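You operate a simulated robot arm through the tools that you are given. There is no shell and no other tool. Be economical: measure what you need, move in short steps, check, and stop when the job is done.

You are at the controls of a simulated robot arm. One attempt, no reset.

JOB
Press the test button three times. Press the blue zero button three times. Put the black wire holder on the steel table. Take the green wire holder and leave it on the yellow stand. Put the 50 mm spacer from the steel bench in the black crate and the 60 mm spacer on the low shelf of the green table. Open the middle bench drawer, take the tag with the largest size on its label from the steel bench and put it in the middle drawer of the steel bench, then shut the drawer. Pull the top bench drawer open. Do these in any order. Set down upright: black wire holder, green wire holder.

The check looks at the end state, three seconds after you hand in, the way a careful person would. Anything else that was tipped, shoved, dropped, spilled or broken makes it a failure.

ROBOT AND FRAMES
A 7-joint arm with a two-finger parallel gripper on a trunk, on a base that drives. Base frame: it is fixed to the floor where the robot stands at the start and does not move with it; the origin is under the middle of the robot, x ahead of it, y to its left, z up; the surface under the hand at the start is at about z = 864. Lengths are in mm, angles in degrees, forces in N, time in s.
With the tool pointing down near the work surface it reaches from about 420 to 900 mm from the robot's upright axis, wherever it stands. Its first joint turns from -17.0 to 126.0 degrees. Places, roughly: black wire holder (3x2x8 cm) [700, -300, 900]; blue zero button [500, 100, 900]; crate (40x29x16 cm) [900, -100, 900]; green wire holder (3x2x8 cm) [700, -200, 900]; low shelf of the green table [-900, -1200, 400]; middle bench drawer [600, 600, 500]; middle drawer of the steel bench [700, 600, 400]; spacer [750, 0, 1000]; steel table (23x23 cm) [-2720, 2740, 900]; tag [500, -500, 1000]; test button [500, 200, 900]; top bench drawer [600, 600, 700]; yellow stand [-1000, 0, 700]. Payload 1.57 kg.
The tool frame sits at the grasp point between the pads (the TCP): z along the fingers, y along the line on which they close. The tips reach 30 mm beyond it. The gripper opens to 80 mm. The fingers are 17 mm wide and 12 mm thick; the gripper's body (40 by 82 mm) begins 80 mm behind the TCP.
Orientation is that of the tool frame in the base frame, as a unit quaternion [w, x, y, z]. With the fingers straight down and closing along the base's y, the tool's x points along the base's -x, its y along +y and its z along -z.

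CONTROLS
- The arm moves only by the tool move_arm. Its argument "plan" is a list of rows, each an object of numbers (a shift or turn left out is 0, a gripper value left out holds the last): "dx", "dy", "dz": the shift along the base's x, y, z in units of 30 mm (1.0 is 30 mm); "ax", "ay", "az": the turn, a rotation vector about the base's x, y, z in units of 6 degrees (1.0 is 6 degrees); "claw": the opening in per cent of the stroke, from 0 (shut) to 100 (fully open). In form: [{"dx": .., "dy": .., "dz": .., "ax": .., "ay": .., "az": .., "claw": ..}, ...]. A call has 1 to 20 rows; each row shifts and turns the commanded pose from where the row before left it. A call with a number of a shift or a turn outside -1 to 1 is refused whole. Each row takes 0.2 s and may step no farther than 50 mm and 8.6 degrees from the row before; otherwise, or with a gripper value out of range, the whole call is refused. A pose out of reach is approached as far as the arm can. The call stops where the force on the tool passes 40 N (or 10 N more than at its start, if that is more) or the arm is blocked; 0.2 s more then pass. The fingers move at their own pace (about 45 mm/s each) and stop on an object; they squeeze with about 35 N. The grip force told is the motor's: it shows also when the fingers shut on nothing. Time passes only in rows, and 0.2 s behind the last, so rows that do not move let the fingers close. It gives the time, the measured TCP pose, the force on the tool (base axes), the opening and the grip force at its end, in the units of the frame above (readings bear some noise), with the torque about the TCP (base axes, N m) and any sound that the robot's microphone picked up.
- Cameras (640 x 400 px; columns grow to the right, rows downward): "scene" is now at [-15.3, -223.3, 1249.7]; the picture's right is [0.32, -0.95, -0.01], its down [-0.83, -0.27, -0.49] and it looks along [0.46, 0.17, -0.87] (base axes); focal length 214 px, centre (320, 200). "wrist" rides on the gripper at [72, -7, -122] in the tool frame; the picture's right is [0.09, 1.00, 0.00], its down [-0.84, 0.08, -0.54] and it looks along [-0.54, 0.05, 0.84] (tool axes); focal length 238 px, centre (320, 200). There is no depth. A picture from a camera that has moved, and an enlarged one, comes with that camera's place and axes in the base frame and with its lens.
- camera(camera): a new picture of that camera. It takes no simulated time.
- lift_body(by): slides the trunk up (or, below 0, down) by that many mm; the arm and the scene camera ride with it, the base frame stays. It gives what a move gives, with no picture.
- steer(legs): drives the robot by 1 to 6 legs, each [ahead, left, turn to the left] in mm, mm and degrees, along the robot's own axes; the way and the turn of a leg run together, so that a leg with both is an arc; at most 1500 mm and 180 degrees a leg. The arm and the cameras ride along, it lands a little off, and it stops where it bumps. It gives what a move gives.
- aim_head(pan, tilt): turns the head with the scene camera to pan (to the left, within 109 degrees either way) and tilt (down, from -29 to 69), counted from straight ahead of the robot. It gives what a move gives.
- zoom(camera, box): a new picture of the part [left, top, right, bottom] of that camera's present view, enlarged. It takes no simulated time.
- close_job(): hands the job in; it is judged then, once.

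Work in short steps. Places have to be worked out from the pictures, the camera data and where the tool is seen: move nearer, look again, correct. Check each grasp and each placing, and mend what went wrong. You have 217 turns and 202 pictures in all, those below and enlarged ones among them. Open the gripper and draw the arm clear of the work before you hand the job in, unless the task says otherwise.

The tools are called after ">>>" by a JSON object that holds its "op" and its "data". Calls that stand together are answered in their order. move_arm: Moves the arm, as the interface text tells. Its arguments: {"type":"object","properties":{"plan":{"type":"array","items":{"type":"object","properties":{"dx":{"type":"number"},"dy":{"type":"number"},"dz":{"type":"number"},"ax":{"type":"number"},"ay":{"type":"number"},"az":{"type":"number"},"claw":{"type":"number"}}}}},"required":["plan"]} The other tools are called the same way: lift_body (by) slides the trunk up or down; steer (legs) drives the base; aim_head (pan, tilt) turns the head that bears the scene camera; camera (camera) takes a picture; zoom (camera, box) takes an enlarged picture of a part of a camera's view; close_job () hands the job in.

At the start:

```text
t: 0.0
eef_pos: [552.3, 218.5, 1266.7]
tcp_rot: [0.018, 0.014, 1.0, 0.02]
force: [-0.5, -0.6, 0.9]
ft_torque: [0.03, 0.02, 0.01]
opening: 80.1
finger_force: 0.1
trunk travel left (down, up): [-650.0, 140.0]
robot x, y, heading: [-2.8, -0.4, 0.2]
head pan, tilt: [18.5, 60.6]
```

scene: 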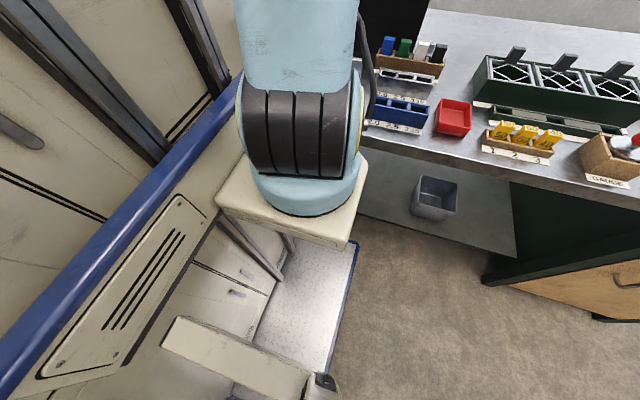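
wrist: 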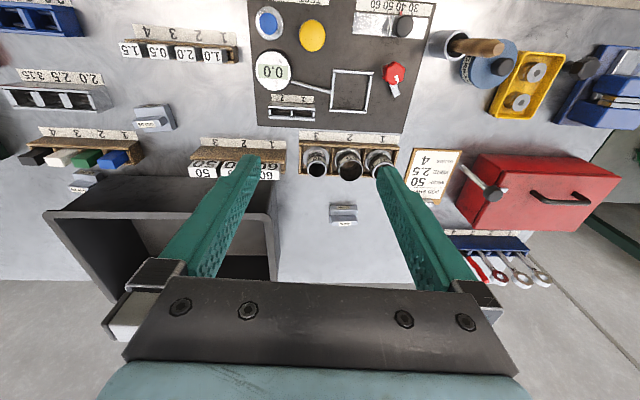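

I begin by looking around: turn the head toward the bench ahead.

>>> {"op": "aim_head", "data": {"pan": 0, "tilt": 45}}

>>> {"op": "camera", "data": {"camera": "scene"}}

>>> {"op": "zoom", "data": {"camera": "wrist", "box": [0, 0, 320, 200]}}

>>> {"op": "zoom", "data": {"camera": "wrist", "box": [220, 0, 540, 200]}}

```text
t: 0.8
eef_pos: [560.2, 218.5, 1271.8]
tcp_rot: [0.028, 0.025, 0.999, 0.028]
force: [-0.2, 0.3, 0.2]
ft_torque: [0.0, 0.03, -0.01]
opening: 80.0
finger_force: 0.1
trunk travel left (down, up): [-650.0, 140.0]
robot x, y, heading: [-2.3, 1.9, -0.0]
head pan, tilt: [0.0, 45.0]
```

```text
199 pictures are left
camera scene: at [4.2, -241.1, 1264.9], right [0.0, -1.0, -0.01], down [-0.71, 0.01, -0.7], along [0.7, 0.01, -0.71], focal length 214 px, centre (320, 200)
```

scene: 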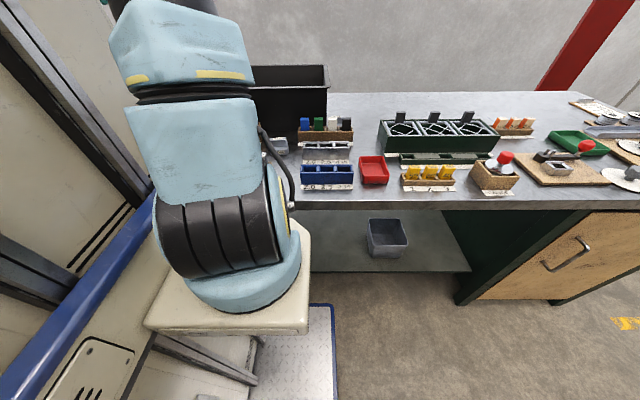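

```text
2.00 times, centred on (160, 100) of wrist
camera zoom: at [481.0, 209.5, 1388.3], right [-0.04, 1.0, 0.05], down [0.81, 0.01, 0.59], along [0.59, 0.07, -0.81], focal length 477 px, centre (640, 400)
```

zoom: 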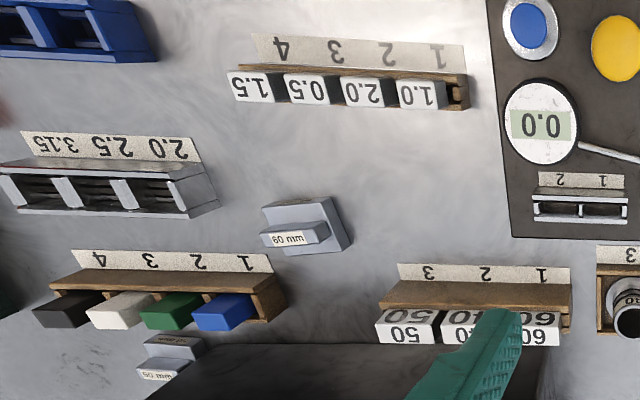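

```text
2.00 times, centred on (380, 100) of wrist
camera zoom: at [481.0, 209.5, 1388.3], right [-0.04, 1.0, 0.05], down [0.81, 0.01, 0.59], along [0.59, 0.07, -0.81], focal length 477 px, centre (200, 400)
```

zoom: 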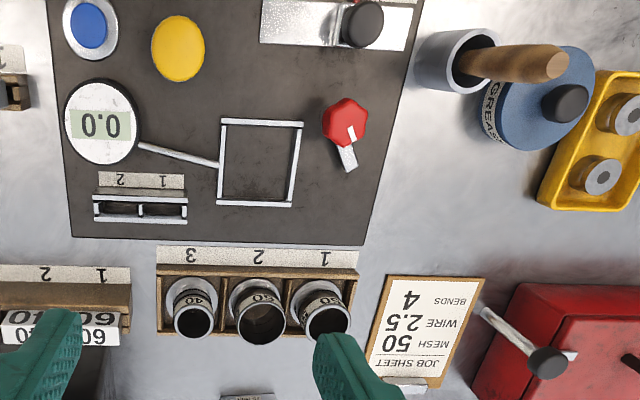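

Zoom in on the right part of the bench with the scene camera, and look to other sides.

>>> {"op": "zoom", "data": {"camera": "scene", "box": [280, 90, 480, 215]}}

>>> {"op": "zoom", "data": {"camera": "scene", "box": [440, 90, 640, 215]}}

>>> {"op": "aim_head", "data": {"pan": -60, "tilt": 35}}

>>> {"op": "camera", "data": {"camera": "scene"}}

>>> {"op": "aim_head", "data": {"pan": -109, "tilt": 25}}

>>> {"op": "camera", "data": {"camera": "scene"}}

>>> {"op": "aim_head", "data": {"pan": 60, "tilt": 35}}

>>> {"op": "camera", "data": {"camera": "scene"}}

>>> {"op": "aim_head", "data": {"pan": 109, "tilt": 25}}

>>> {"op": "camera", "data": {"camera": "scene"}}

```text
3.20 times, centred on (380, 152) of scene
camera zoom: at [4.2, -241.1, 1264.9], right [0.0, -1.0, -0.01], down [-0.71, 0.01, -0.7], along [0.7, 0.01, -0.71], focal length 686 px, centre (128, 352)
```

zoom: 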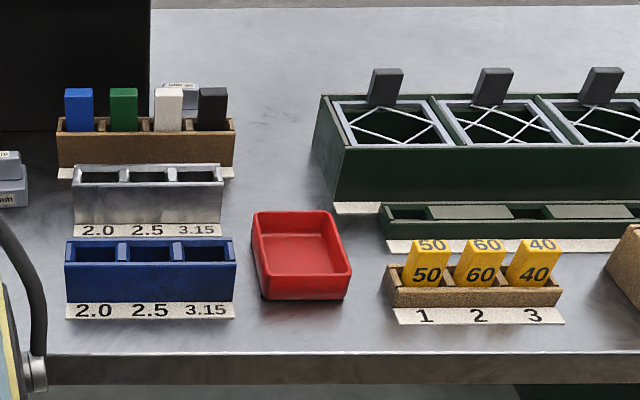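

```text
3.20 times, centred on (540, 152) of scene
camera zoom: at [4.2, -241.1, 1264.9], right [0.0, -1.0, -0.01], down [-0.71, 0.01, -0.7], along [0.7, 0.01, -0.71], focal length 686 px, centre (-384, 352)
```

zoom: 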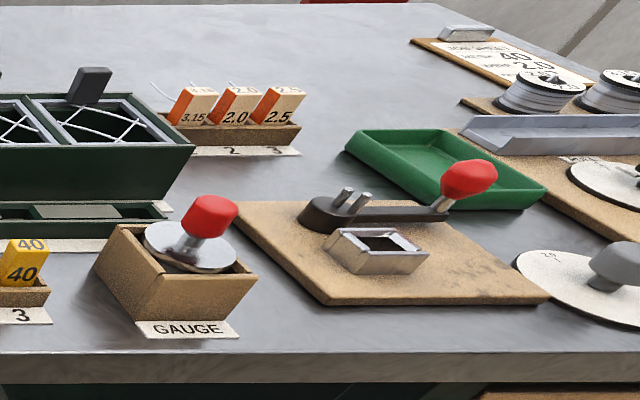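

```text
t: 2.1
eef_pos: [559.1, 217.9, 1267.9]
tcp_rot: [0.026, 0.025, 0.999, 0.028]
force: [-0.2, 0.2, -0.8]
ft_torque: [-0.01, 0.0, 0.03]
opening: 79.7
finger_force: 0.1
trunk travel left (down, up): [-650.0, 140.0]
robot x, y, heading: [-4.5, 0.6, -0.0]
head pan, tilt: [-60.0, 35.0]
```

```text
194 pictures are left
camera scene: at [-33.0, -318.2, 1278.2], right [-0.87, -0.5, 0.0], down [-0.29, 0.5, -0.81], along [0.41, -0.7, -0.58], focal length 214 px, centre (320, 200)
```

scene: 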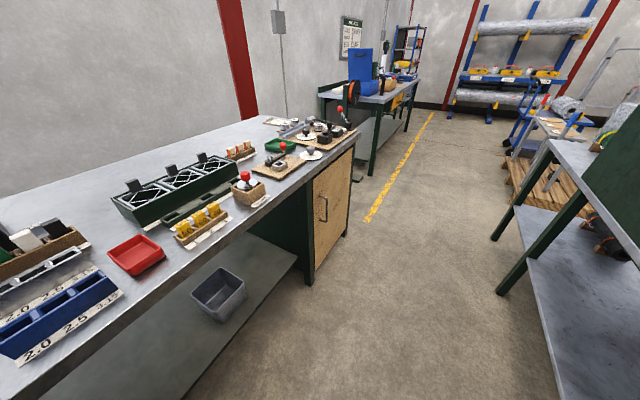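

```text
t: 3.3
eef_pos: [560.3, 217.6, 1267.3]
tcp_rot: [0.026, 0.024, 0.999, 0.028]
force: [0.4, -0.5, -1.6]
ft_torque: [-0.01, 0.01, 0.02]
opening: 79.9
finger_force: 0.2
trunk travel left (down, up): [-650.0, 140.0]
robot x, y, heading: [-1.7, -4.9, 0.2]
head pan, tilt: [-108.9, 25.0]
```

```text
193 pictures are left
camera scene: at [-106.8, -329.8, 1293.2], right [-0.95, 0.32, 0.01], down [0.13, 0.41, -0.9], along [-0.29, -0.85, -0.43], focal length 214 px, centre (320, 200)
```

scene: 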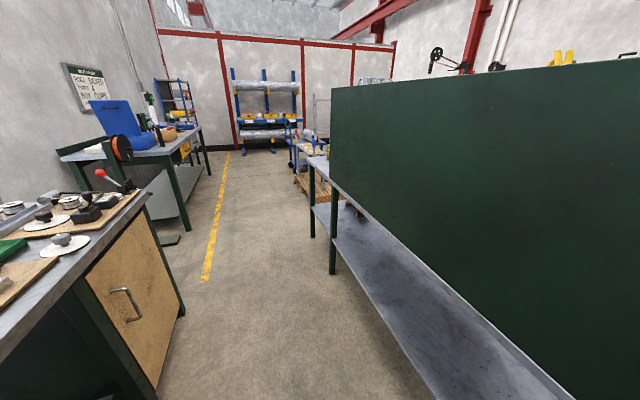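

```text
t: 5.8
eef_pos: [560.2, 216.3, 1265.2]
tcp_rot: [0.024, 0.025, 0.999, 0.026]
force: [0.6, -0.4, -0.9]
ft_torque: [0.0, 0.01, -0.01]
opening: 79.9
finger_force: 0.0
trunk travel left (down, up): [-650.0, 140.0]
robot x, y, heading: [1.8, -1.8, -0.1]
head pan, tilt: [60.0, 35.0]
```

```text
192 pictures are left
camera scene: at [-33.0, -167.0, 1277.4], right [0.87, -0.5, -0.01], down [-0.29, -0.49, -0.82], along [0.41, 0.72, -0.57], focal length 214 px, centre (320, 200)
```

scene: 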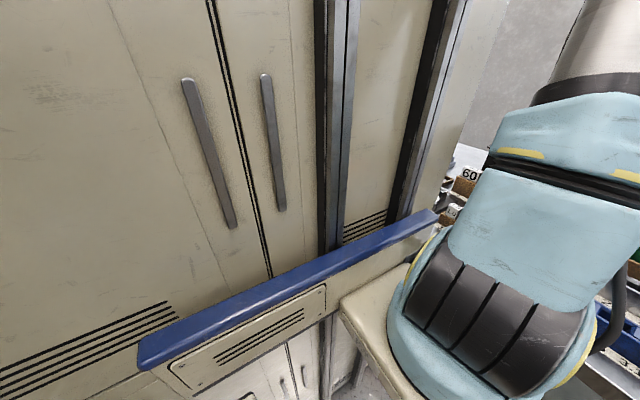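

```text
t: 7.0
eef_pos: [560.9, 216.0, 1263.4]
tcp_rot: [0.024, 0.025, 0.999, 0.027]
force: [-0.6, -0.4, -1.1]
ft_torque: [-0.01, -0.02, 0.01]
opening: 79.9
finger_force: 0.1
trunk travel left (down, up): [-650.0, 140.0]
robot x, y, heading: [1.1, -3.5, 0.1]
head pan, tilt: [108.9, 25.0]
```

```text
191 pictures are left
camera scene: at [-106.7, -156.4, 1292.8], right [0.95, 0.32, 0.0], down [0.13, -0.39, -0.91], along [-0.29, 0.86, -0.41], focal length 214 px, centre (320, 200)
```

scene: 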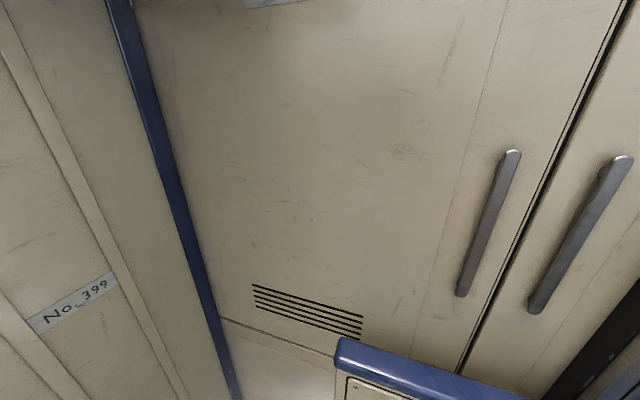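

The bench is laid out ahead; yellow button seems to be "test" (~[493,222]), blue zero at ~[479,144]. I level the tool, lower it over the panel with closed claw and look closer.

>>> {"op": "move_arm", "data": {"plan": [{"ax": -0.52, "ay": 0.48, "az": 0.48, "claw": 0}, {"dx": -0.9, "dy": -0.4, "dz": -0.8}, {"dx": -0.9, "dy": -0.4, "dz": -0.8}, {"dx": -0.5, "dy": -0.4, "dz": -0.8}, {"dx": -0.5, "dz": -1}, {"dz": -1}, {"dz": -1}]}}

>>> {"op": "camera", "data": {"camera": "wrist"}}

```text
t: 8.8
eef_pos: [526.5, 149.5, 1092.5]
tcp_rot: [-0.008, 0.067, 0.998, 0.0]
force: [-0.4, -0.7, -0.1]
ft_torque: [0.01, 0.0, -0.02]
opening: 0.2
finger_force: 21.2
trunk travel left (down, up): [-650.0, 140.0]
robot x, y, heading: [-0.4, 0.1, -0.1]
head pan, tilt: [108.9, 25.0]
stopped in row 7: the arm was blocked; the commanded pose is now the measured one
```

```text
190 pictures are left
camera wrist: at [456.1, 152.2, 1215.6], right [0.04, 1.0, 0.0], down [0.85, -0.04, 0.53], along [0.53, -0.02, -0.85], focal length 238 px, centre (320, 200)
```

wrist: 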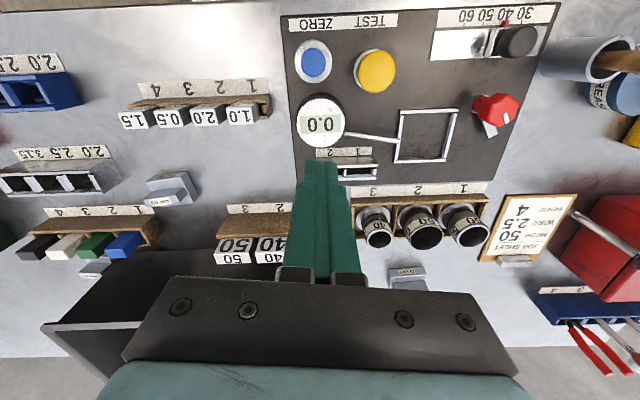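

The arm ran against a limit so close in; labels confirm blue=ZERO, yellow=TEST. I back the base up 150 mm so the buttons fall in good reach.

>>> {"op": "steer", "data": {"legs": [[-150, 0, 0]]}}

>>> {"op": "move_arm", "data": {"plan": [{"az": 0.7}, {"az": 0.58}, {}]}}

>>> {"op": "camera", "data": {"camera": "wrist"}}

>>> {"op": "aim_head", "data": {"pan": 15, "tilt": 50}}

>>> {"op": "camera", "data": {"camera": "scene"}}

```text
t: 10.2
eef_pos: [369.3, 146.4, 1089.2]
tcp_rot: [-0.008, 0.065, 0.998, -0.004]
force: [0.2, 0.1, -0.5]
ft_torque: [-0.03, 0.0, 0.01]
opening: 0.2
finger_force: 21.3
trunk travel left (down, up): [-650.0, 140.0]
robot x, y, heading: [-154.9, 2.1, -0.2]
head pan, tilt: [108.9, 25.0]
```

```text
t: 11.0
eef_pos: [372.9, 141.7, 1090.1]
tcp_rot: [-0.007, 0.009, 1.0, -0.007]
force: [0.5, 0.0, 0.9]
ft_torque: [0.0, -0.03, 0.0]
opening: 0.0
finger_force: 21.8
trunk travel left (down, up): [-650.0, 140.0]
robot x, y, heading: [-155.2, 0.4, -0.3]
head pan, tilt: [108.9, 25.0]
```

```text
189 pictures are left
camera wrist: at [302.5, 137.6, 1212.4], right [-0.08, 1.0, -0.01], down [0.85, 0.07, 0.53], along [0.53, 0.03, -0.85], focal length 238 px, centre (320, 200)
```

wrist: 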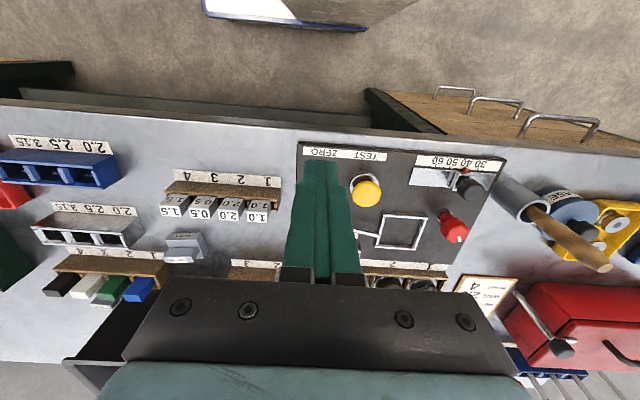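

```text
t: 12.7
eef_pos: [372.6, 142.2, 1089.0]
tcp_rot: [-0.007, 0.009, 1.0, -0.008]
force: [0.6, -0.1, -0.3]
ft_torque: [0.05, -0.02, -0.01]
opening: 0.1
finger_force: 21.3
trunk travel left (down, up): [-650.0, 140.0]
robot x, y, heading: [-154.8, -0.2, -0.1]
head pan, tilt: [15.0, 50.0]
```

```text
188 pictures are left
camera scene: at [-155.5, -218.9, 1252.7], right [0.26, -0.97, -0.01], down [-0.74, -0.19, -0.64], along [0.62, 0.17, -0.77], focal length 214 px, centre (320, 200)
```

scene: 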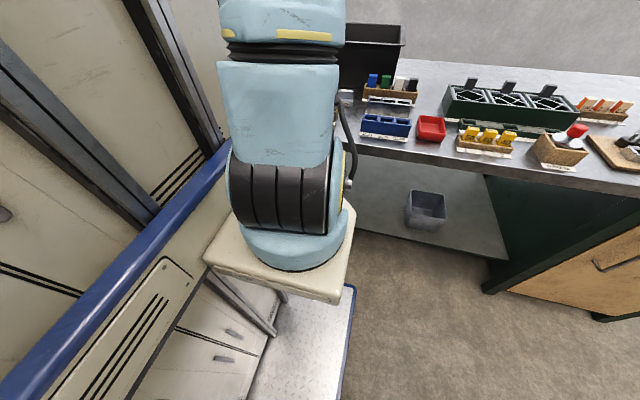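

Yellow button triangulates to about (482,221). I move over it at TCP z≈960 and look.

>>> {"op": "move_arm", "data": {"plan": [{"dx": 0.9, "dy": 0.7}, {"dx": 0.9, "dy": 0.7}, {"dx": 0.9, "dy": 0.7, "dz": -0.5}, {"dx": 0.9, "dy": 0.53, "dz": -0.8}, {"dz": -1}, {"dz": -1}, {"dz": -1}, {}]}}

>>> {"op": "camera", "data": {"camera": "wrist"}}

>>> {"op": "camera", "data": {"camera": "scene"}}

```text
t: 14.5
eef_pos: [467.1, 234.7, 964.0]
tcp_rot: [-0.004, -0.001, 1.0, -0.009]
force: [0.1, 0.0, 0.2]
ft_torque: [-0.04, -0.01, 0.0]
opening: 0.1
finger_force: 21.2
trunk travel left (down, up): [-650.0, 140.0]
robot x, y, heading: [-153.2, 1.7, -0.4]
head pan, tilt: [15.0, 50.0]
```

```text
187 pictures are left
camera wrist: at [395.3, 229.5, 1087.0], right [-0.09, 1.0, -0.02], down [0.84, 0.09, 0.54], along [0.53, 0.04, -0.84], focal length 238 px, centre (320, 200)
```

wrist: 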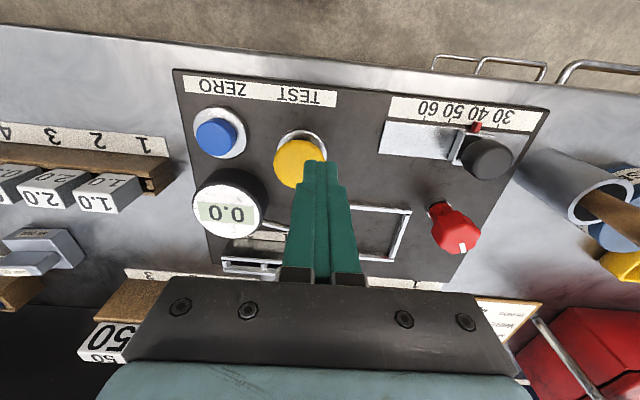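

```text
186 pictures are left
camera scene: at [-161.7, -211.3, 1254.2], right [0.26, -0.97, 0.0], down [-0.74, -0.2, -0.64], along [0.62, 0.17, -0.77], focal length 214 px, centre (320, 200)
```

scene: 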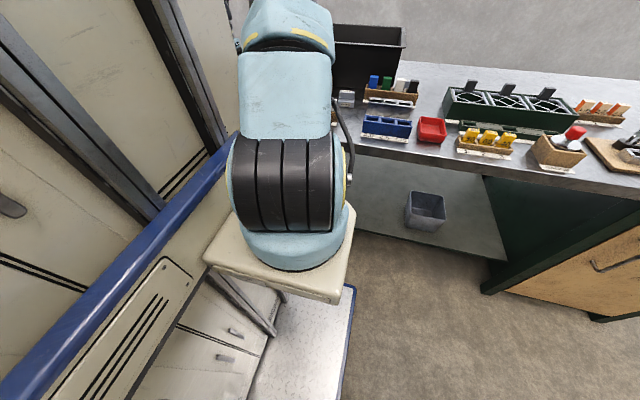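

Yellow cap seems at about (486,214); the tool stands at (467,235). I correct and lower to just above it.

>>> {"op": "move_arm", "data": {"plan": [{"dx": 0.65, "dy": -0.68}, {"dz": -0.6}, {}, {}]}}

>>> {"op": "zoom", "data": {"camera": "wrist", "box": [160, 80, 480, 280]}}

```text
t: 15.5
eef_pos: [486.1, 214.3, 944.7]
tcp_rot: [-0.003, -0.001, 1.0, -0.008]
force: [-0.5, 0.2, 0.1]
ft_torque: [-0.01, 0.01, 0.02]
opening: 0.1
finger_force: 21.4
trunk travel left (down, up): [-650.0, 140.0]
robot x, y, heading: [-158.6, -0.1, -0.2]
head pan, tilt: [15.0, 50.0]
```

```text
2.00 times, centred on (320, 180) of wrist
camera zoom: at [414.7, 210.0, 1067.2], right [-0.09, 1.0, -0.02], down [0.84, 0.09, 0.54], along [0.53, 0.04, -0.84], focal length 477 px, centre (320, 240)
```

zoom: 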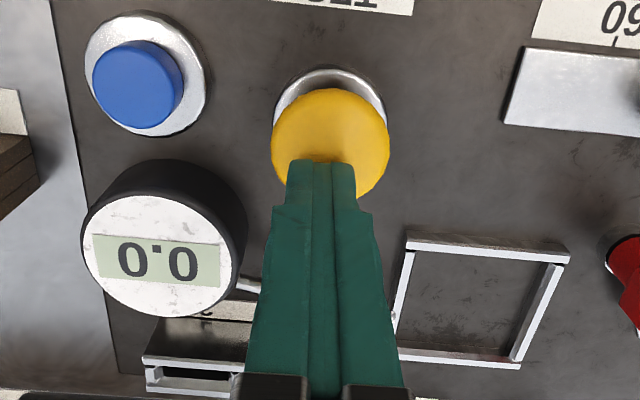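

Tip is over the cap; I press down in small steps to find contact.

>>> {"op": "move_arm", "data": {"plan": [{"dx": -0.15, "dz": -0.3}, {"dz": -0.2}, {"dz": -0.2}, {"dz": -0.15}, {"dz": -0.15}, {"dz": -0.15}, {"dz": -0.15}]}}

```text
t: 16.3
eef_pos: [484.5, 214.5, 934.6]
tcp_rot: [0.002, 0.0, 1.0, -0.006]
force: [-6.1, -4.1, 28.7]
ft_torque: [-0.12, 0.29, 0.08]
opening: 0.1
finger_force: 21.0
trunk travel left (down, up): [-650.0, 140.0]
robot x, y, heading: [-156.0, -1.7, -0.2]
head pan, tilt: [15.0, 50.0]
heard: click
stopped in row 3: the force on the tool passed its limit at 45 N (the readings are from after the stop); the commanded pose is now the measured one
```

A click: press one. I rise and check the display before the next.

>>> {"op": "move_arm", "data": {"plan": [{"dz": 0.4}, {"dz": 0.4}, {}]}}

>>> {"op": "camera", "data": {"camera": "wrist"}}

```text
t: 17.1
eef_pos: [485.0, 215.1, 954.1]
tcp_rot: [-0.001, -0.001, 1.0, -0.008]
force: [-0.2, 0.0, 0.6]
ft_torque: [0.01, 0.0, 0.02]
opening: 0.1
finger_force: 21.3
trunk travel left (down, up): [-650.0, 140.0]
robot x, y, heading: [-158.1, -2.8, -0.3]
head pan, tilt: [15.0, 50.0]
```

```text
184 pictures are left
camera wrist: at [413.4, 210.3, 1077.4], right [-0.09, 1.0, -0.02], down [0.84, 0.09, 0.54], along [0.54, 0.04, -0.84], focal length 238 px, centre (320, 200)
```

wrist: 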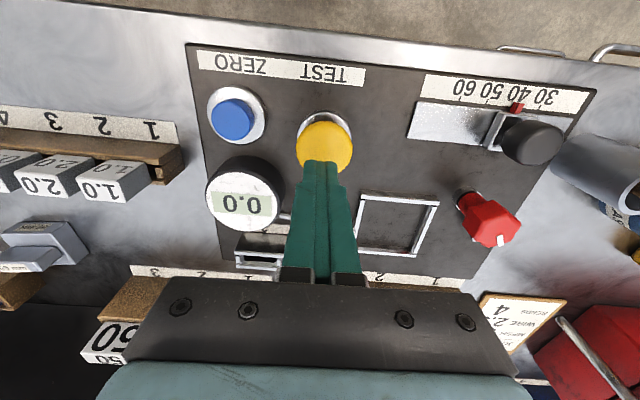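

Second press: down with gentle steps, then up.

>>> {"op": "move_arm", "data": {"plan": [{"dz": -0.3}, {"dz": -0.2}, {"dz": -0.15}, {"dz": -0.15}, {"dz": -0.15}, {"dz": -0.15}]}}

>>> {"op": "move_arm", "data": {"plan": [{"dz": 0.4}, {"dz": 0.4}, {}]}}

```text
t: 18.3
eef_pos: [485.1, 214.7, 933.6]
tcp_rot: [0.004, -0.001, 1.0, -0.006]
force: [-5.0, -5.5, 26.2]
ft_torque: [-0.1, 0.31, 0.07]
opening: 0.0
finger_force: 20.6
trunk travel left (down, up): [-650.0, 140.0]
robot x, y, heading: [-152.2, 0.1, -0.2]
head pan, tilt: [15.0, 50.0]
heard: click
stopped in row 6: the force on the tool passed its limit at 44 N (the readings are from after the stop); the commanded pose is now the measured one
```

```text
t: 19.1
eef_pos: [485.1, 215.2, 954.6]
tcp_rot: [0.002, -0.001, 1.0, -0.007]
force: [-0.4, 0.9, -0.3]
ft_torque: [-0.03, 0.02, -0.01]
opening: 0.0
finger_force: 21.8
trunk travel left (down, up): [-650.0, 140.0]
robot x, y, heading: [-157.6, 0.7, -0.1]
head pan, tilt: [15.0, 50.0]
```

Third press of the test button.

>>> {"op": "move_arm", "data": {"plan": [{"dz": -0.3}, {"dz": -0.2}, {"dz": -0.15}, {"dz": -0.15}, {"dz": -0.15}, {"dz": -0.15}]}}

>>> {"op": "move_arm", "data": {"plan": [{"dz": 0.5}, {"dz": 0.5}, {"dx": -0.3, "dy": -0.8}, {"dx": -0.2, "dy": -0.8}, {"dy": -0.75}, {}]}}

>>> {"op": "zoom", "data": {"camera": "wrist", "box": [160, 80, 480, 280]}}

```text
t: 20.4
eef_pos: [485.8, 215.5, 933.8]
tcp_rot: [0.007, -0.001, 1.0, -0.004]
force: [-5.5, -4.8, 27.5]
ft_torque: [-0.15, 0.31, 0.1]
opening: 0.0
finger_force: 21.2
trunk travel left (down, up): [-650.0, 140.0]
robot x, y, heading: [-157.7, 0.3, 0.0]
head pan, tilt: [15.0, 50.0]
heard: click
stopped in row 6: the force on the tool passed its limit at 44 N (the readings are from after the stop); the commanded pose is now the measured one
```

```text
t: 21.8
eef_pos: [472.5, 146.0, 960.8]
tcp_rot: [0.006, -0.001, 1.0, -0.005]
force: [1.2, 1.2, -0.2]
ft_torque: [0.01, -0.01, -0.01]
opening: 0.0
finger_force: 21.3
trunk travel left (down, up): [-650.0, 140.0]
robot x, y, heading: [-154.2, 2.9, 0.1]
head pan, tilt: [15.0, 50.0]
```

```text
2.00 times, centred on (320, 180) of wrist
camera zoom: at [399.8, 139.6, 1082.3], right [-0.09, 1.0, -0.01], down [0.83, 0.08, 0.55], along [0.55, 0.04, -0.84], focal length 477 px, centre (320, 240)
```

zoom: 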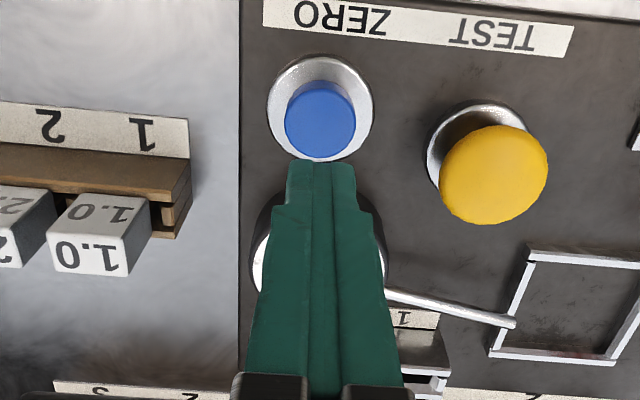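

Blue cap ≈ (466,143). I adjust and press in small steps.

>>> {"op": "move_arm", "data": {"plan": [{"dx": -0.22, "dy": -0.08}, {"dz": -0.4}, {"dz": -0.3}, {"dz": -0.15}, {"dz": -0.15}, {"dz": -0.15}, {"dz": -0.15}, {"dz": -0.15}, {"dz": -0.15}, {"dz": -0.15}]}}

>>> {"op": "move_arm", "data": {"plan": [{"dz": 0.4}, {"dz": 0.4}, {}]}}

>>> {"op": "zoom", "data": {"camera": "wrist", "box": [160, 80, 480, 280]}}

```text
t: 23.9
eef_pos: [464.3, 144.4, 916.9]
tcp_rot: [0.009, -0.001, 1.0, -0.003]
force: [-9.0, -6.0, 29.7]
ft_torque: [-0.13, 0.24, 0.04]
opening: 0.1
finger_force: 21.2
trunk travel left (down, up): [-650.0, 140.0]
robot x, y, heading: [-155.5, 1.0, -0.1]
head pan, tilt: [15.0, 50.0]
heard: click
stopped in row 10: the force on the tool passed its limit at 44 N (the readings are from after the stop); the commanded pose is now the measured one
```

```text
t: 24.7
eef_pos: [466.3, 144.6, 937.8]
tcp_rot: [0.007, 0.0, 1.0, -0.004]
force: [-0.4, 0.2, 0.4]
ft_torque: [0.04, 0.01, 0.0]
opening: 0.1
finger_force: 21.5
trunk travel left (down, up): [-650.0, 140.0]
robot x, y, heading: [-153.9, 2.9, 0.0]
head pan, tilt: [15.0, 50.0]
```

```text
2.00 times, centred on (320, 180) of wrist
camera zoom: at [392.4, 138.5, 1058.5], right [-0.09, 1.0, -0.01], down [0.83, 0.08, 0.55], along [0.55, 0.04, -0.83], focal length 477 px, centre (320, 240)
```

zoom: 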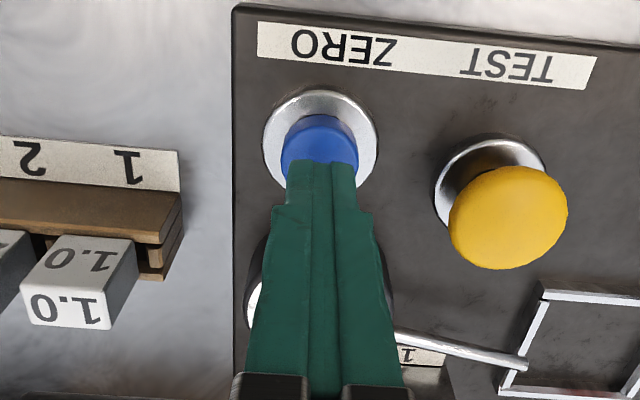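

Zero press one registered (click). Two more.

>>> {"op": "move_arm", "data": {"plan": [{"dz": -0.3}, {"dz": -0.15}, {"dz": -0.15}, {"dz": -0.15}, {"dz": -0.15}, {"dz": -0.15}]}}

>>> {"op": "move_arm", "data": {"plan": [{"dz": 0.4}, {"dz": 0.4}, {}]}}

>>> {"op": "move_arm", "data": {"plan": [{"dz": -0.3}, {"dz": -0.15}, {"dz": -0.15}, {"dz": -0.15}, {"dz": -0.15}, {"dz": -0.15}]}}

>>> {"op": "move_arm", "data": {"plan": [{"dz": 0.6}, {"dz": 1}, {"dz": 1}, {"dz": 1}, {"dz": 1}, {}]}}

>>> {"op": "camera", "data": {"camera": "wrist"}}

```text
t: 25.9
eef_pos: [465.9, 143.7, 917.4]
tcp_rot: [0.011, 0.0, 1.0, -0.004]
force: [-9.6, -6.9, 30.7]
ft_torque: [-0.17, 0.34, 0.03]
opening: 0.0
finger_force: 21.8
trunk travel left (down, up): [-650.0, 140.0]
robot x, y, heading: [-157.0, -2.3, -0.1]
head pan, tilt: [15.0, 50.0]
heard: click
stopped in row 6: the force on the tool passed its limit at 45 N (the readings are from after the stop); the commanded pose is now the measured one
```

```text
t: 26.8
eef_pos: [468.3, 144.2, 935.0]
tcp_rot: [0.01, -0.001, 1.0, -0.003]
force: [-0.1, -0.3, 0.0]
ft_torque: [-0.02, 0.01, -0.01]
opening: 0.0
finger_force: 21.1
trunk travel left (down, up): [-650.0, 140.0]
robot x, y, heading: [-152.9, 0.2, -0.0]
head pan, tilt: [15.0, 50.0]
```

```text
t: 28.0
eef_pos: [466.6, 145.5, 917.2]
tcp_rot: [0.013, -0.001, 1.0, -0.003]
force: [-8.4, -6.3, 31.1]
ft_torque: [-0.21, 0.39, 0.02]
opening: 0.0
finger_force: 21.2
trunk travel left (down, up): [-650.0, 140.0]
robot x, y, heading: [-153.6, 1.1, -0.2]
head pan, tilt: [15.0, 50.0]
heard: click
stopped in row 6: the force on the tool passed its limit at 44 N (the readings are from after the stop); the commanded pose is now the measured one
```

```text
t: 29.4
eef_pos: [470.5, 147.8, 1052.8]
tcp_rot: [0.011, -0.001, 1.0, -0.004]
force: [-0.4, -0.7, 0.1]
ft_torque: [0.0, 0.02, 0.0]
opening: 0.0
finger_force: 21.6
trunk travel left (down, up): [-650.0, 140.0]
robot x, y, heading: [-153.7, -1.1, -0.2]
head pan, tilt: [15.0, 50.0]
```

```text
181 pictures are left
camera wrist: at [395.7, 142.6, 1172.9], right [-0.09, 1.0, -0.01], down [0.82, 0.08, 0.56], along [0.56, 0.04, -0.83], focal length 238 px, centre (320, 200)
```

wrist: 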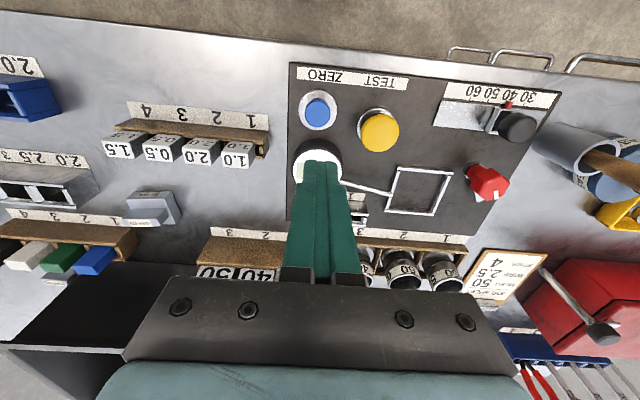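

All six presses clicked. Next the spacers: I raise the arm and strafe the base right, for reach to the right half of the bench.

>>> {"op": "move_arm", "data": {"plan": [{"dz": 1}, {"dz": 1}, {"dz": 1}, {"dz": 1}, {"claw": 100}, {}]}}

>>> {"op": "steer", "data": {"legs": [[0, -250, 0]]}}

>>> {"op": "camera", "data": {"camera": "wrist"}}

>>> {"op": "camera", "data": {"camera": "scene"}}

```text
t: 30.8
eef_pos: [470.1, 145.3, 1172.3]
tcp_rot: [0.012, -0.001, 1.0, -0.003]
force: [0.1, 0.3, -0.7]
ft_torque: [0.02, 0.0, 0.01]
opening: 49.8
finger_force: 0.0
trunk travel left (down, up): [-650.0, 140.0]
robot x, y, heading: [-153.3, -0.1, -0.2]
head pan, tilt: [15.0, 50.0]
```

```text
t: 32.6
eef_pos: [470.5, -95.2, 1172.7]
tcp_rot: [0.012, -0.003, 1.0, -0.004]
force: [0.1, 0.5, -0.7]
ft_torque: [0.0, 0.01, -0.02]
opening: 80.1
finger_force: 0.1
trunk travel left (down, up): [-650.0, 140.0]
robot x, y, heading: [-157.1, -244.5, 0.2]
head pan, tilt: [15.0, 50.0]
```

```text
180 pictures are left
camera wrist: at [394.8, -101.8, 1292.4], right [-0.1, 0.99, -0.01], down [0.82, 0.09, 0.56], along [0.56, 0.05, -0.83], focal length 238 px, centre (320, 200)
```

wrist: 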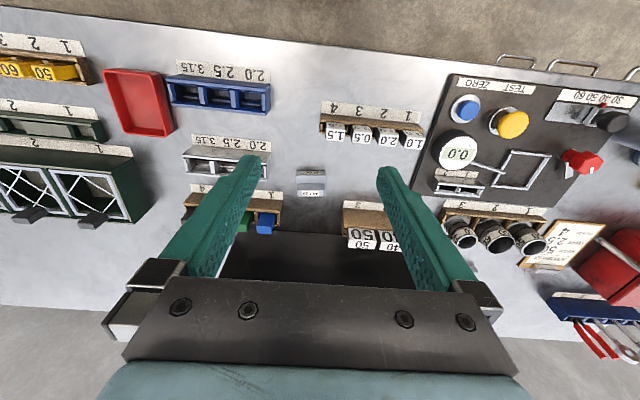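

```text
179 pictures are left
camera scene: at [-160.5, -456.5, 1254.2], right [0.26, -0.96, 0.0], down [-0.74, -0.2, -0.64], along [0.62, 0.17, -0.77], focal length 214 px, centre (320, 200)
```

scene: 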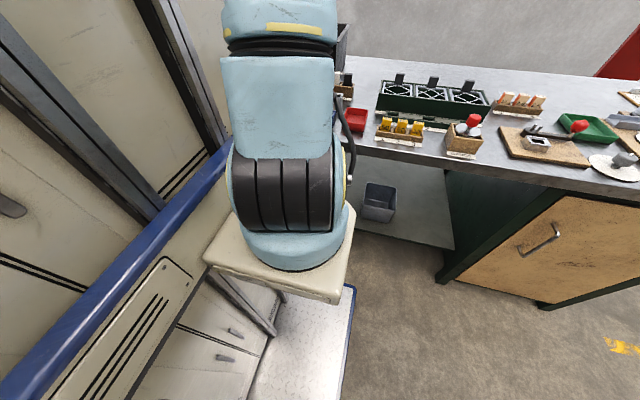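

I move over the nearer spacer at about (628,-97) for a close look at its label.

>>> {"op": "move_arm", "data": {"plan": [{"dx": 0.9, "dz": -0.5}, {"dx": 0.9, "dz": -0.5}, {"dx": 0.9, "dz": -0.5}, {"dx": 0.9, "dz": -0.5}, {}]}}

>>> {"op": "camera", "data": {"camera": "wrist"}}

>>> {"op": "zoom", "data": {"camera": "wrist", "box": [220, 80, 420, 205]}}

```text
t: 33.8
eef_pos: [578.2, -97.0, 1111.6]
tcp_rot: [0.012, -0.004, 1.0, -0.004]
force: [-0.6, 0.3, 0.7]
ft_torque: [-0.01, -0.04, 0.0]
opening: 80.0
finger_force: 0.1
trunk travel left (down, up): [-650.0, 140.0]
robot x, y, heading: [-155.4, -245.4, 0.2]
head pan, tilt: [15.0, 50.0]
```

```text
178 pictures are left
camera wrist: at [503.6, -103.3, 1232.6], right [-0.1, 0.99, -0.01], down [0.82, 0.09, 0.56], along [0.56, 0.05, -0.83], focal length 238 px, centre (320, 200)
```

wrist: 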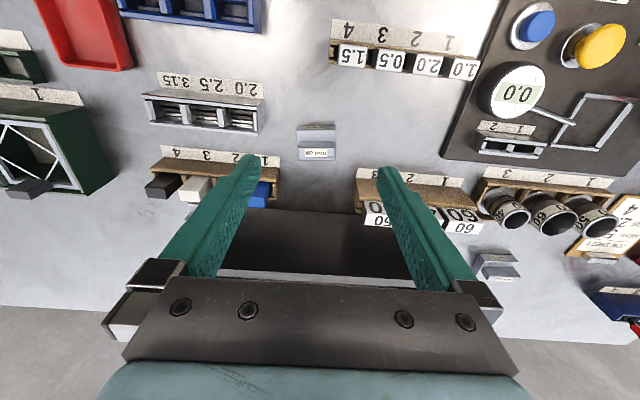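

```text
3.20 times, centred on (320, 142) of wrist
camera zoom: at [503.6, -103.3, 1232.6], right [-0.1, 0.99, -0.01], down [0.82, 0.09, 0.56], along [0.56, 0.05, -0.83], focal length 763 px, centre (320, 384)
```

zoom: 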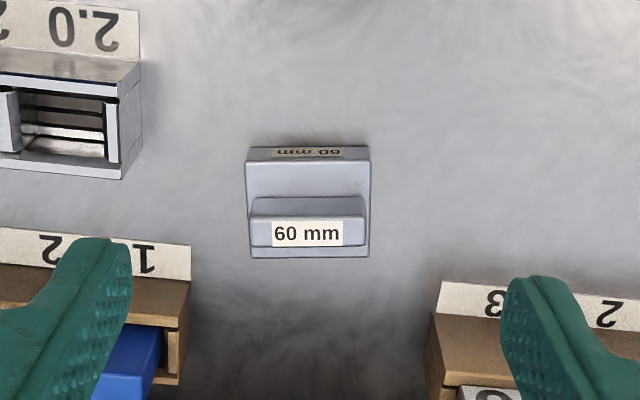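

That one is the 60 mm spacer at ≈(628,-97). Now look at the other two blocks: zoom on the right one, and move forward-right to see the one behind the holder rack.

>>> {"op": "zoom", "data": {"camera": "wrist", "box": [440, 200, 600, 300]}}

>>> {"op": "move_arm", "data": {"plan": [{"dy": -1, "dz": 0.5}, {"dy": -1, "dz": 0.5}, {"dy": -1, "dz": 0.5}, {"dy": -1, "dz": 0.5}, {"dy": -1}, {"dy": -1}, {}]}}

>>> {"op": "camera", "data": {"camera": "wrist"}}

```text
4.00 times, centred on (520, 250) of wrist
camera zoom: at [503.6, -103.3, 1232.6], right [-0.1, 0.99, -0.01], down [0.82, 0.09, 0.56], along [0.56, 0.05, -0.83], focal length 953 px, centre (-480, 0)
```

zoom: 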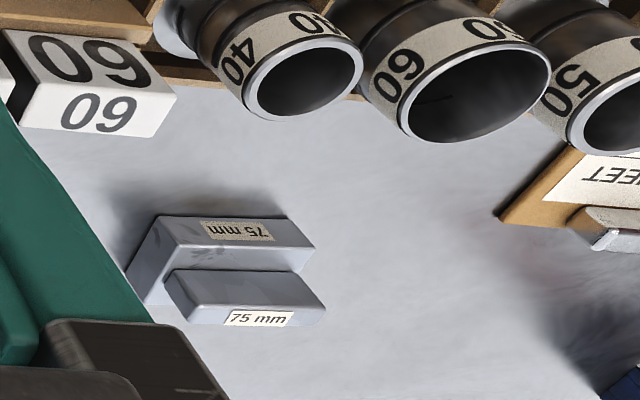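

```text
t: 35.4
eef_pos: [577.4, -278.5, 1169.9]
tcp_rot: [0.012, -0.003, 1.0, -0.003]
force: [-0.5, -0.2, 0.4]
ft_torque: [0.03, 0.0, 0.0]
opening: 80.0
finger_force: 0.1
trunk travel left (down, up): [-650.0, 140.0]
robot x, y, heading: [-155.7, -246.2, 0.3]
head pan, tilt: [15.0, 50.0]
```

```text
175 pictures are left
camera wrist: at [503.8, -284.3, 1291.3], right [-0.1, 0.99, -0.01], down [0.82, 0.09, 0.56], along [0.56, 0.05, -0.83], focal length 238 px, centre (320, 200)
```

wrist: 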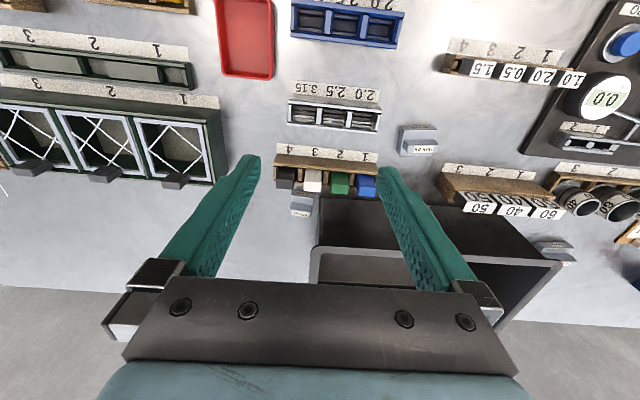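

Left: the "75 mm" block is elsewhere, so the one at ≈(790,-297) should be the 50 mm. Zoom to verify and see its clearance from crate and rack.

>>> {"op": "zoom", "data": {"camera": "wrist", "box": [260, 140, 380, 215]}}

>>> {"op": "zoom", "data": {"camera": "wrist", "box": [380, 40, 580, 165]}}

```text
5.33 times, centred on (320, 178) of wrist
camera zoom: at [503.8, -284.3, 1291.3], right [-0.1, 0.99, -0.01], down [0.82, 0.09, 0.56], along [0.56, 0.05, -0.83], focal length 1271 px, centre (320, 320)
```

zoom: 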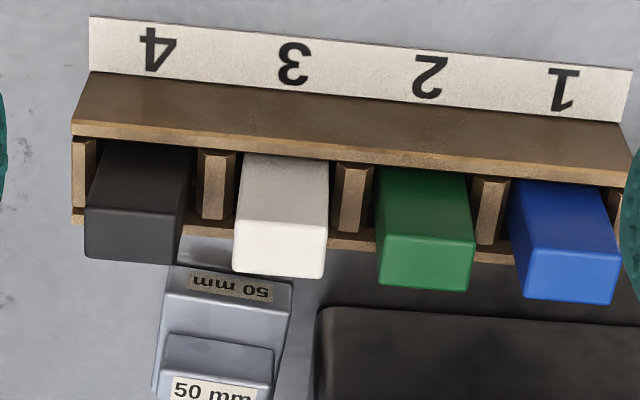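

```text
3.20 times, centred on (480, 102) of wrist
camera zoom: at [503.8, -284.3, 1291.3], right [-0.1, 0.99, -0.01], down [0.82, 0.09, 0.56], along [0.56, 0.05, -0.83], focal length 763 px, centre (-192, 512)
```

zoom: 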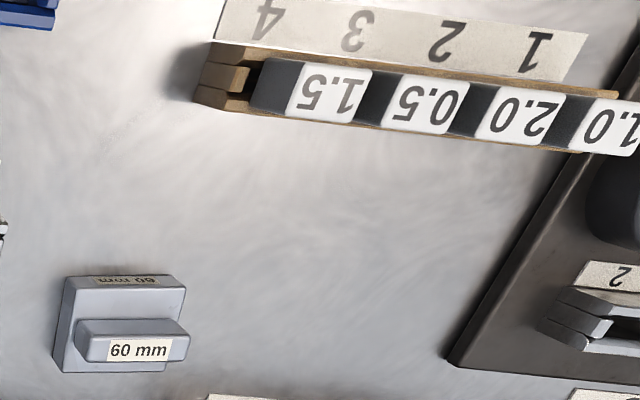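

Confirmed: 50 mm spacer with a thin top ridge running along y. I rotate the tool +90° to close along x and move above it, high.

>>> {"op": "move_arm", "data": {"plan": [{"az": 1, "dx": 0.4}, {"az": 1, "dx": 0.4}, {"az": 1, "dx": 0.4}, {"az": 1, "dx": 0.4}, {"az": 1, "dx": 0.4}, {"az": 1, "dx": 0.4}, {"az": 1, "dx": 0.4}, {"az": 1, "dx": 0.4}, {"az": 1, "dx": 0.4}, {"az": 1, "dx": 0.4}, {"az": 1, "dx": 0.4}, {"az": 1, "dx": 0.4}, {"az": 1, "dx": 0.4}, {"az": 1, "dx": 0.4}, {"az": 1, "dx": 0.4}, {"dx": 0.5}, {"dx": 0.4}, {}]}}

>>> {"op": "camera", "data": {"camera": "wrist"}}

```text
t: 39.2
eef_pos: [703.6, -281.6, 1149.0]
tcp_rot: [-0.011, 0.709, -0.705, -0.006]
force: [-0.3, -0.8, -0.7]
ft_torque: [0.0, -0.02, 0.01]
opening: 80.0
finger_force: 0.0
out of reach, approached as far as the arm can: row 10, 11, 12, 13, 14, 15, 16, 17
trunk travel left (down, up): [-650.0, 140.0]
robot x, y, heading: [-155.7, -245.8, 0.5]
head pan, tilt: [15.0, 50.0]
```

```text
172 pictures are left
camera wrist: at [709.9, -356.6, 1269.9], right [-0.99, -0.1, -0.01], down [-0.09, 0.82, 0.56], along [-0.05, 0.56, -0.83], focal length 238 px, centre (320, 200)
```

wrist: 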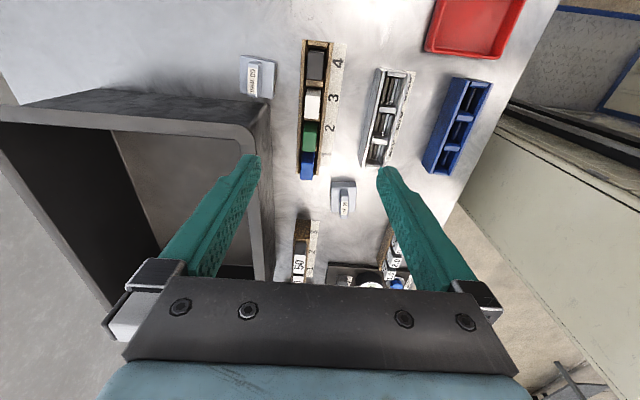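

Reach ends here at this height; I drive the base forward 130 mm (the start x=0 was clear).

>>> {"op": "steer", "data": {"legs": [[130, 0, 0]]}}

>>> {"op": "camera", "data": {"camera": "wrist"}}

```text
t: 40.5
eef_pos: [837.6, -284.2, 1149.1]
tcp_rot: [-0.011, 0.709, -0.705, -0.007]
force: [0.0, -0.3, 0.3]
ft_torque: [-0.01, 0.01, 0.0]
opening: 79.9
finger_force: 0.0
trunk travel left (down, up): [-650.0, 140.0]
robot x, y, heading: [-21.2, -247.4, 0.0]
head pan, tilt: [15.0, 50.0]
```

```text
171 pictures are left
camera wrist: at [842.8, -359.0, 1269.9], right [-1.0, -0.1, -0.01], down [-0.09, 0.82, 0.56], along [-0.05, 0.56, -0.83], focal length 238 px, centre (320, 200)
```

wrist: 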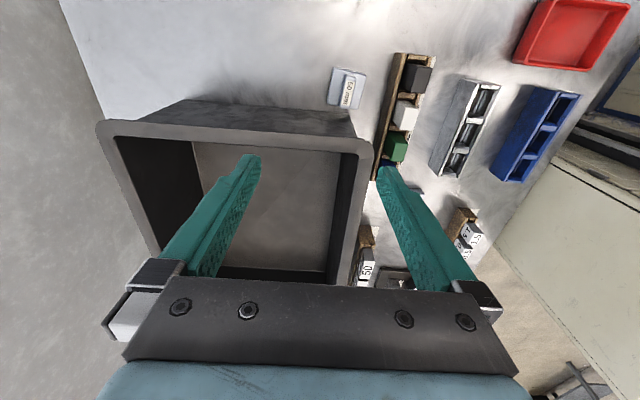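

Spacer ≈ (800,-301). Align above it and descend to ~1010 for a closer look.

>>> {"op": "move_arm", "data": {"plan": [{"dx": -0.65, "dy": -0.3}, {"dx": -0.65, "dy": -0.27}, {"dz": -1}, {"dz": -1}, {"dz": -1}, {"dz": -1, "claw": 70}, {"dz": -0.6}, {}]}}

>>> {"op": "camera", "data": {"camera": "wrist"}}

```text
t: 42.3
eef_pos: [797.2, -302.3, 1013.8]
tcp_rot: [-0.011, 0.709, -0.705, -0.006]
force: [-0.5, 0.9, 0.1]
ft_torque: [-0.02, 0.0, 0.01]
opening: 56.0
finger_force: 0.1
trunk travel left (down, up): [-650.0, 140.0]
robot x, y, heading: [-22.1, -245.0, 0.2]
head pan, tilt: [15.0, 50.0]
```

```text
170 pictures are left
camera wrist: at [803.1, -377.5, 1133.6], right [-1.0, -0.1, -0.01], down [-0.09, 0.82, 0.56], along [-0.05, 0.56, -0.83], focal length 238 px, centre (320, 200)
```

wrist: 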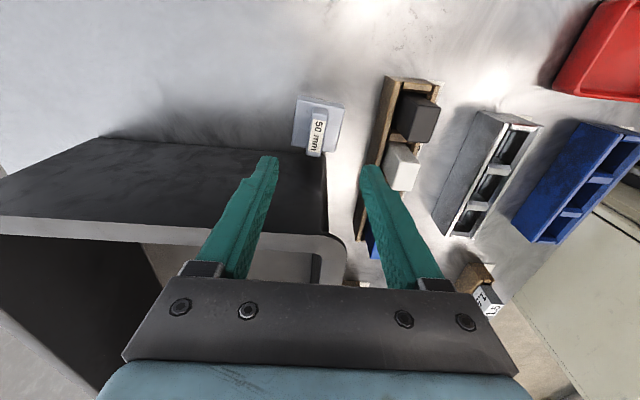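

Well aligned with the ridge. Descend to TCP ≈ 925 and look.

>>> {"op": "move_arm", "data": {"plan": [{"dx": 0.1, "dy": 0.05, "dz": -0.9}, {"dz": -0.9}, {"dz": -0.9}, {"dz": -0.3, "claw": 55}, {}]}}

>>> {"op": "zoom", "data": {"camera": "wrist", "box": [220, 100, 420, 225]}}

```text
t: 43.5
eef_pos: [802.5, -299.8, 920.7]
tcp_rot: [-0.012, 0.709, -0.705, -0.007]
force: [0.2, -0.3, -0.5]
ft_torque: [-0.01, -0.01, -0.02]
opening: 44.0
finger_force: 0.0
trunk travel left (down, up): [-650.0, 140.0]
robot x, y, heading: [-22.5, -243.0, 0.0]
head pan, tilt: [15.0, 50.0]
```

```text
3.20 times, centred on (320, 162) of wrist
camera zoom: at [808.2, -375.7, 1041.3], right [-1.0, -0.1, -0.01], down [-0.09, 0.82, 0.56], along [-0.05, 0.56, -0.83], focal length 763 px, centre (320, 320)
```

zoom: 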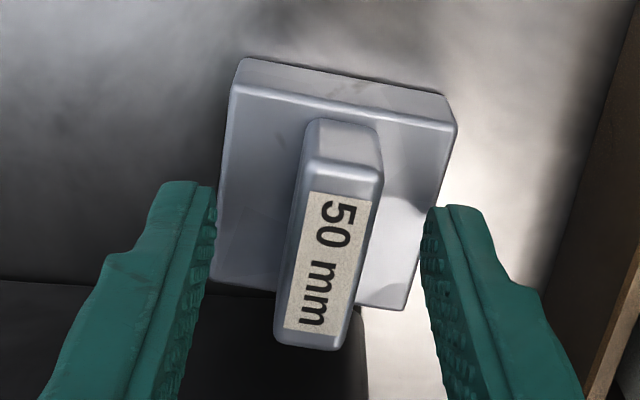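

Nice view; a small yaw of -4° aligns it. Lower 8 mm and close on the ridge.

>>> {"op": "move_arm", "data": {"plan": [{"az": -0.65}, {"dz": -0.25}, {"claw": 0}, {}, {}, {}, {}]}}

>>> {"op": "zoom", "data": {"camera": "wrist", "box": [220, 100, 420, 225]}}

```text
t: 45.1
eef_pos: [801.6, -299.0, 913.0]
tcp_rot: [0.012, -0.684, 0.729, 0.006]
force: [-0.7, -1.6, 1.1]
ft_torque: [0.17, 0.05, 0.04]
opening: 15.1
finger_force: 32.0
trunk travel left (down, up): [-650.0, 140.0]
robot x, y, heading: [-22.1, -245.6, 0.0]
head pan, tilt: [15.0, 50.0]
```

```text
3.20 times, centred on (320, 162) of wrist
camera zoom: at [802.8, -374.7, 1033.9], right [-1.0, -0.03, -0.01], down [-0.03, 0.83, 0.56], along [-0.01, 0.56, -0.83], focal length 763 px, centre (320, 320)
```

zoom: 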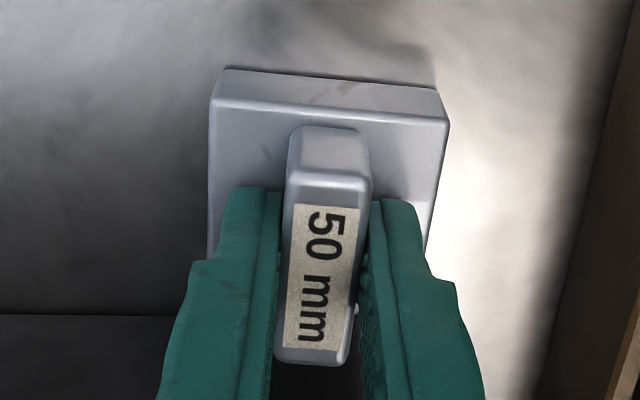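

Gripped (15 mm). Lift to ~1110, then move over the crate's near corner region (850,-150).

>>> {"op": "move_arm", "data": {"plan": [{"dz": 0.5}, {"dz": 1}, {"dz": 1}, {"dz": 1}, {"dz": 1}, {"dz": 1}, {"dz": 1}, {"dy": 0.9, "dx": 0.25}, {"dy": 0.9, "dx": 0.25}, {"dy": 0.9, "dx": 0.25}, {"dy": 0.9, "dx": 0.25}, {"dy": 0.9, "dx": 0.25}, {"dy": 0.5, "dx": 0.25}, {}]}}

>>> {"op": "camera", "data": {"camera": "wrist"}}

```text
t: 48.1
eef_pos: [830.5, -176.5, 1105.9]
tcp_rot: [0.01, -0.684, 0.729, 0.006]
force: [-0.6, -0.4, -2.0]
ft_torque: [0.02, 0.04, -0.01]
opening: 15.5
finger_force: 31.0
out of reach, approached as far as the arm can: row 12, 13
trunk travel left (down, up): [-650.0, 140.0]
robot x, y, heading: [-24.7, -242.3, -0.0]
head pan, tilt: [15.0, 50.0]
```

```text
167 pictures are left
camera wrist: at [831.3, -250.5, 1226.2], right [-1.0, -0.03, -0.01], down [-0.03, 0.83, 0.56], along [-0.01, 0.56, -0.83], focal length 238 px, centre (320, 200)
```

wrist: 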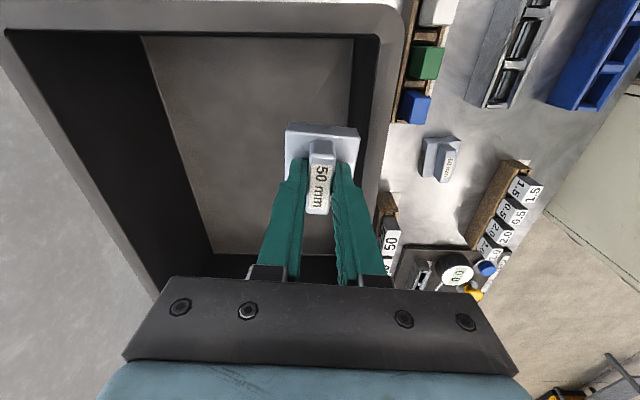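

Reach limit again. I check the gap between the robot's front and the bench before nudging forward.

>>> {"op": "aim_head", "data": {"pan": 0, "tilt": 69}}

>>> {"op": "camera", "data": {"camera": "scene"}}

```text
t: 48.9
eef_pos: [829.8, -175.5, 1105.7]
tcp_rot: [0.011, -0.685, 0.729, 0.006]
force: [1.1, 0.2, -2.6]
ft_torque: [0.02, 0.0, 0.01]
opening: 15.4
finger_force: 31.7
trunk travel left (down, up): [-650.0, 140.0]
robot x, y, heading: [-22.6, -245.0, -0.2]
head pan, tilt: [0.0, 68.8]
```

```text
166 pictures are left
camera scene: at [-46.2, -476.1, 1232.3], right [0.0, -1.0, 0.0], down [-0.93, 0.0, -0.36], along [0.36, 0.0, -0.93], focal length 214 px, centre (320, 200)
```

scene: 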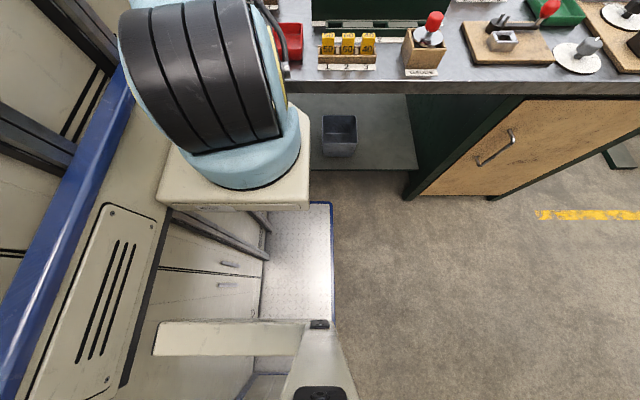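

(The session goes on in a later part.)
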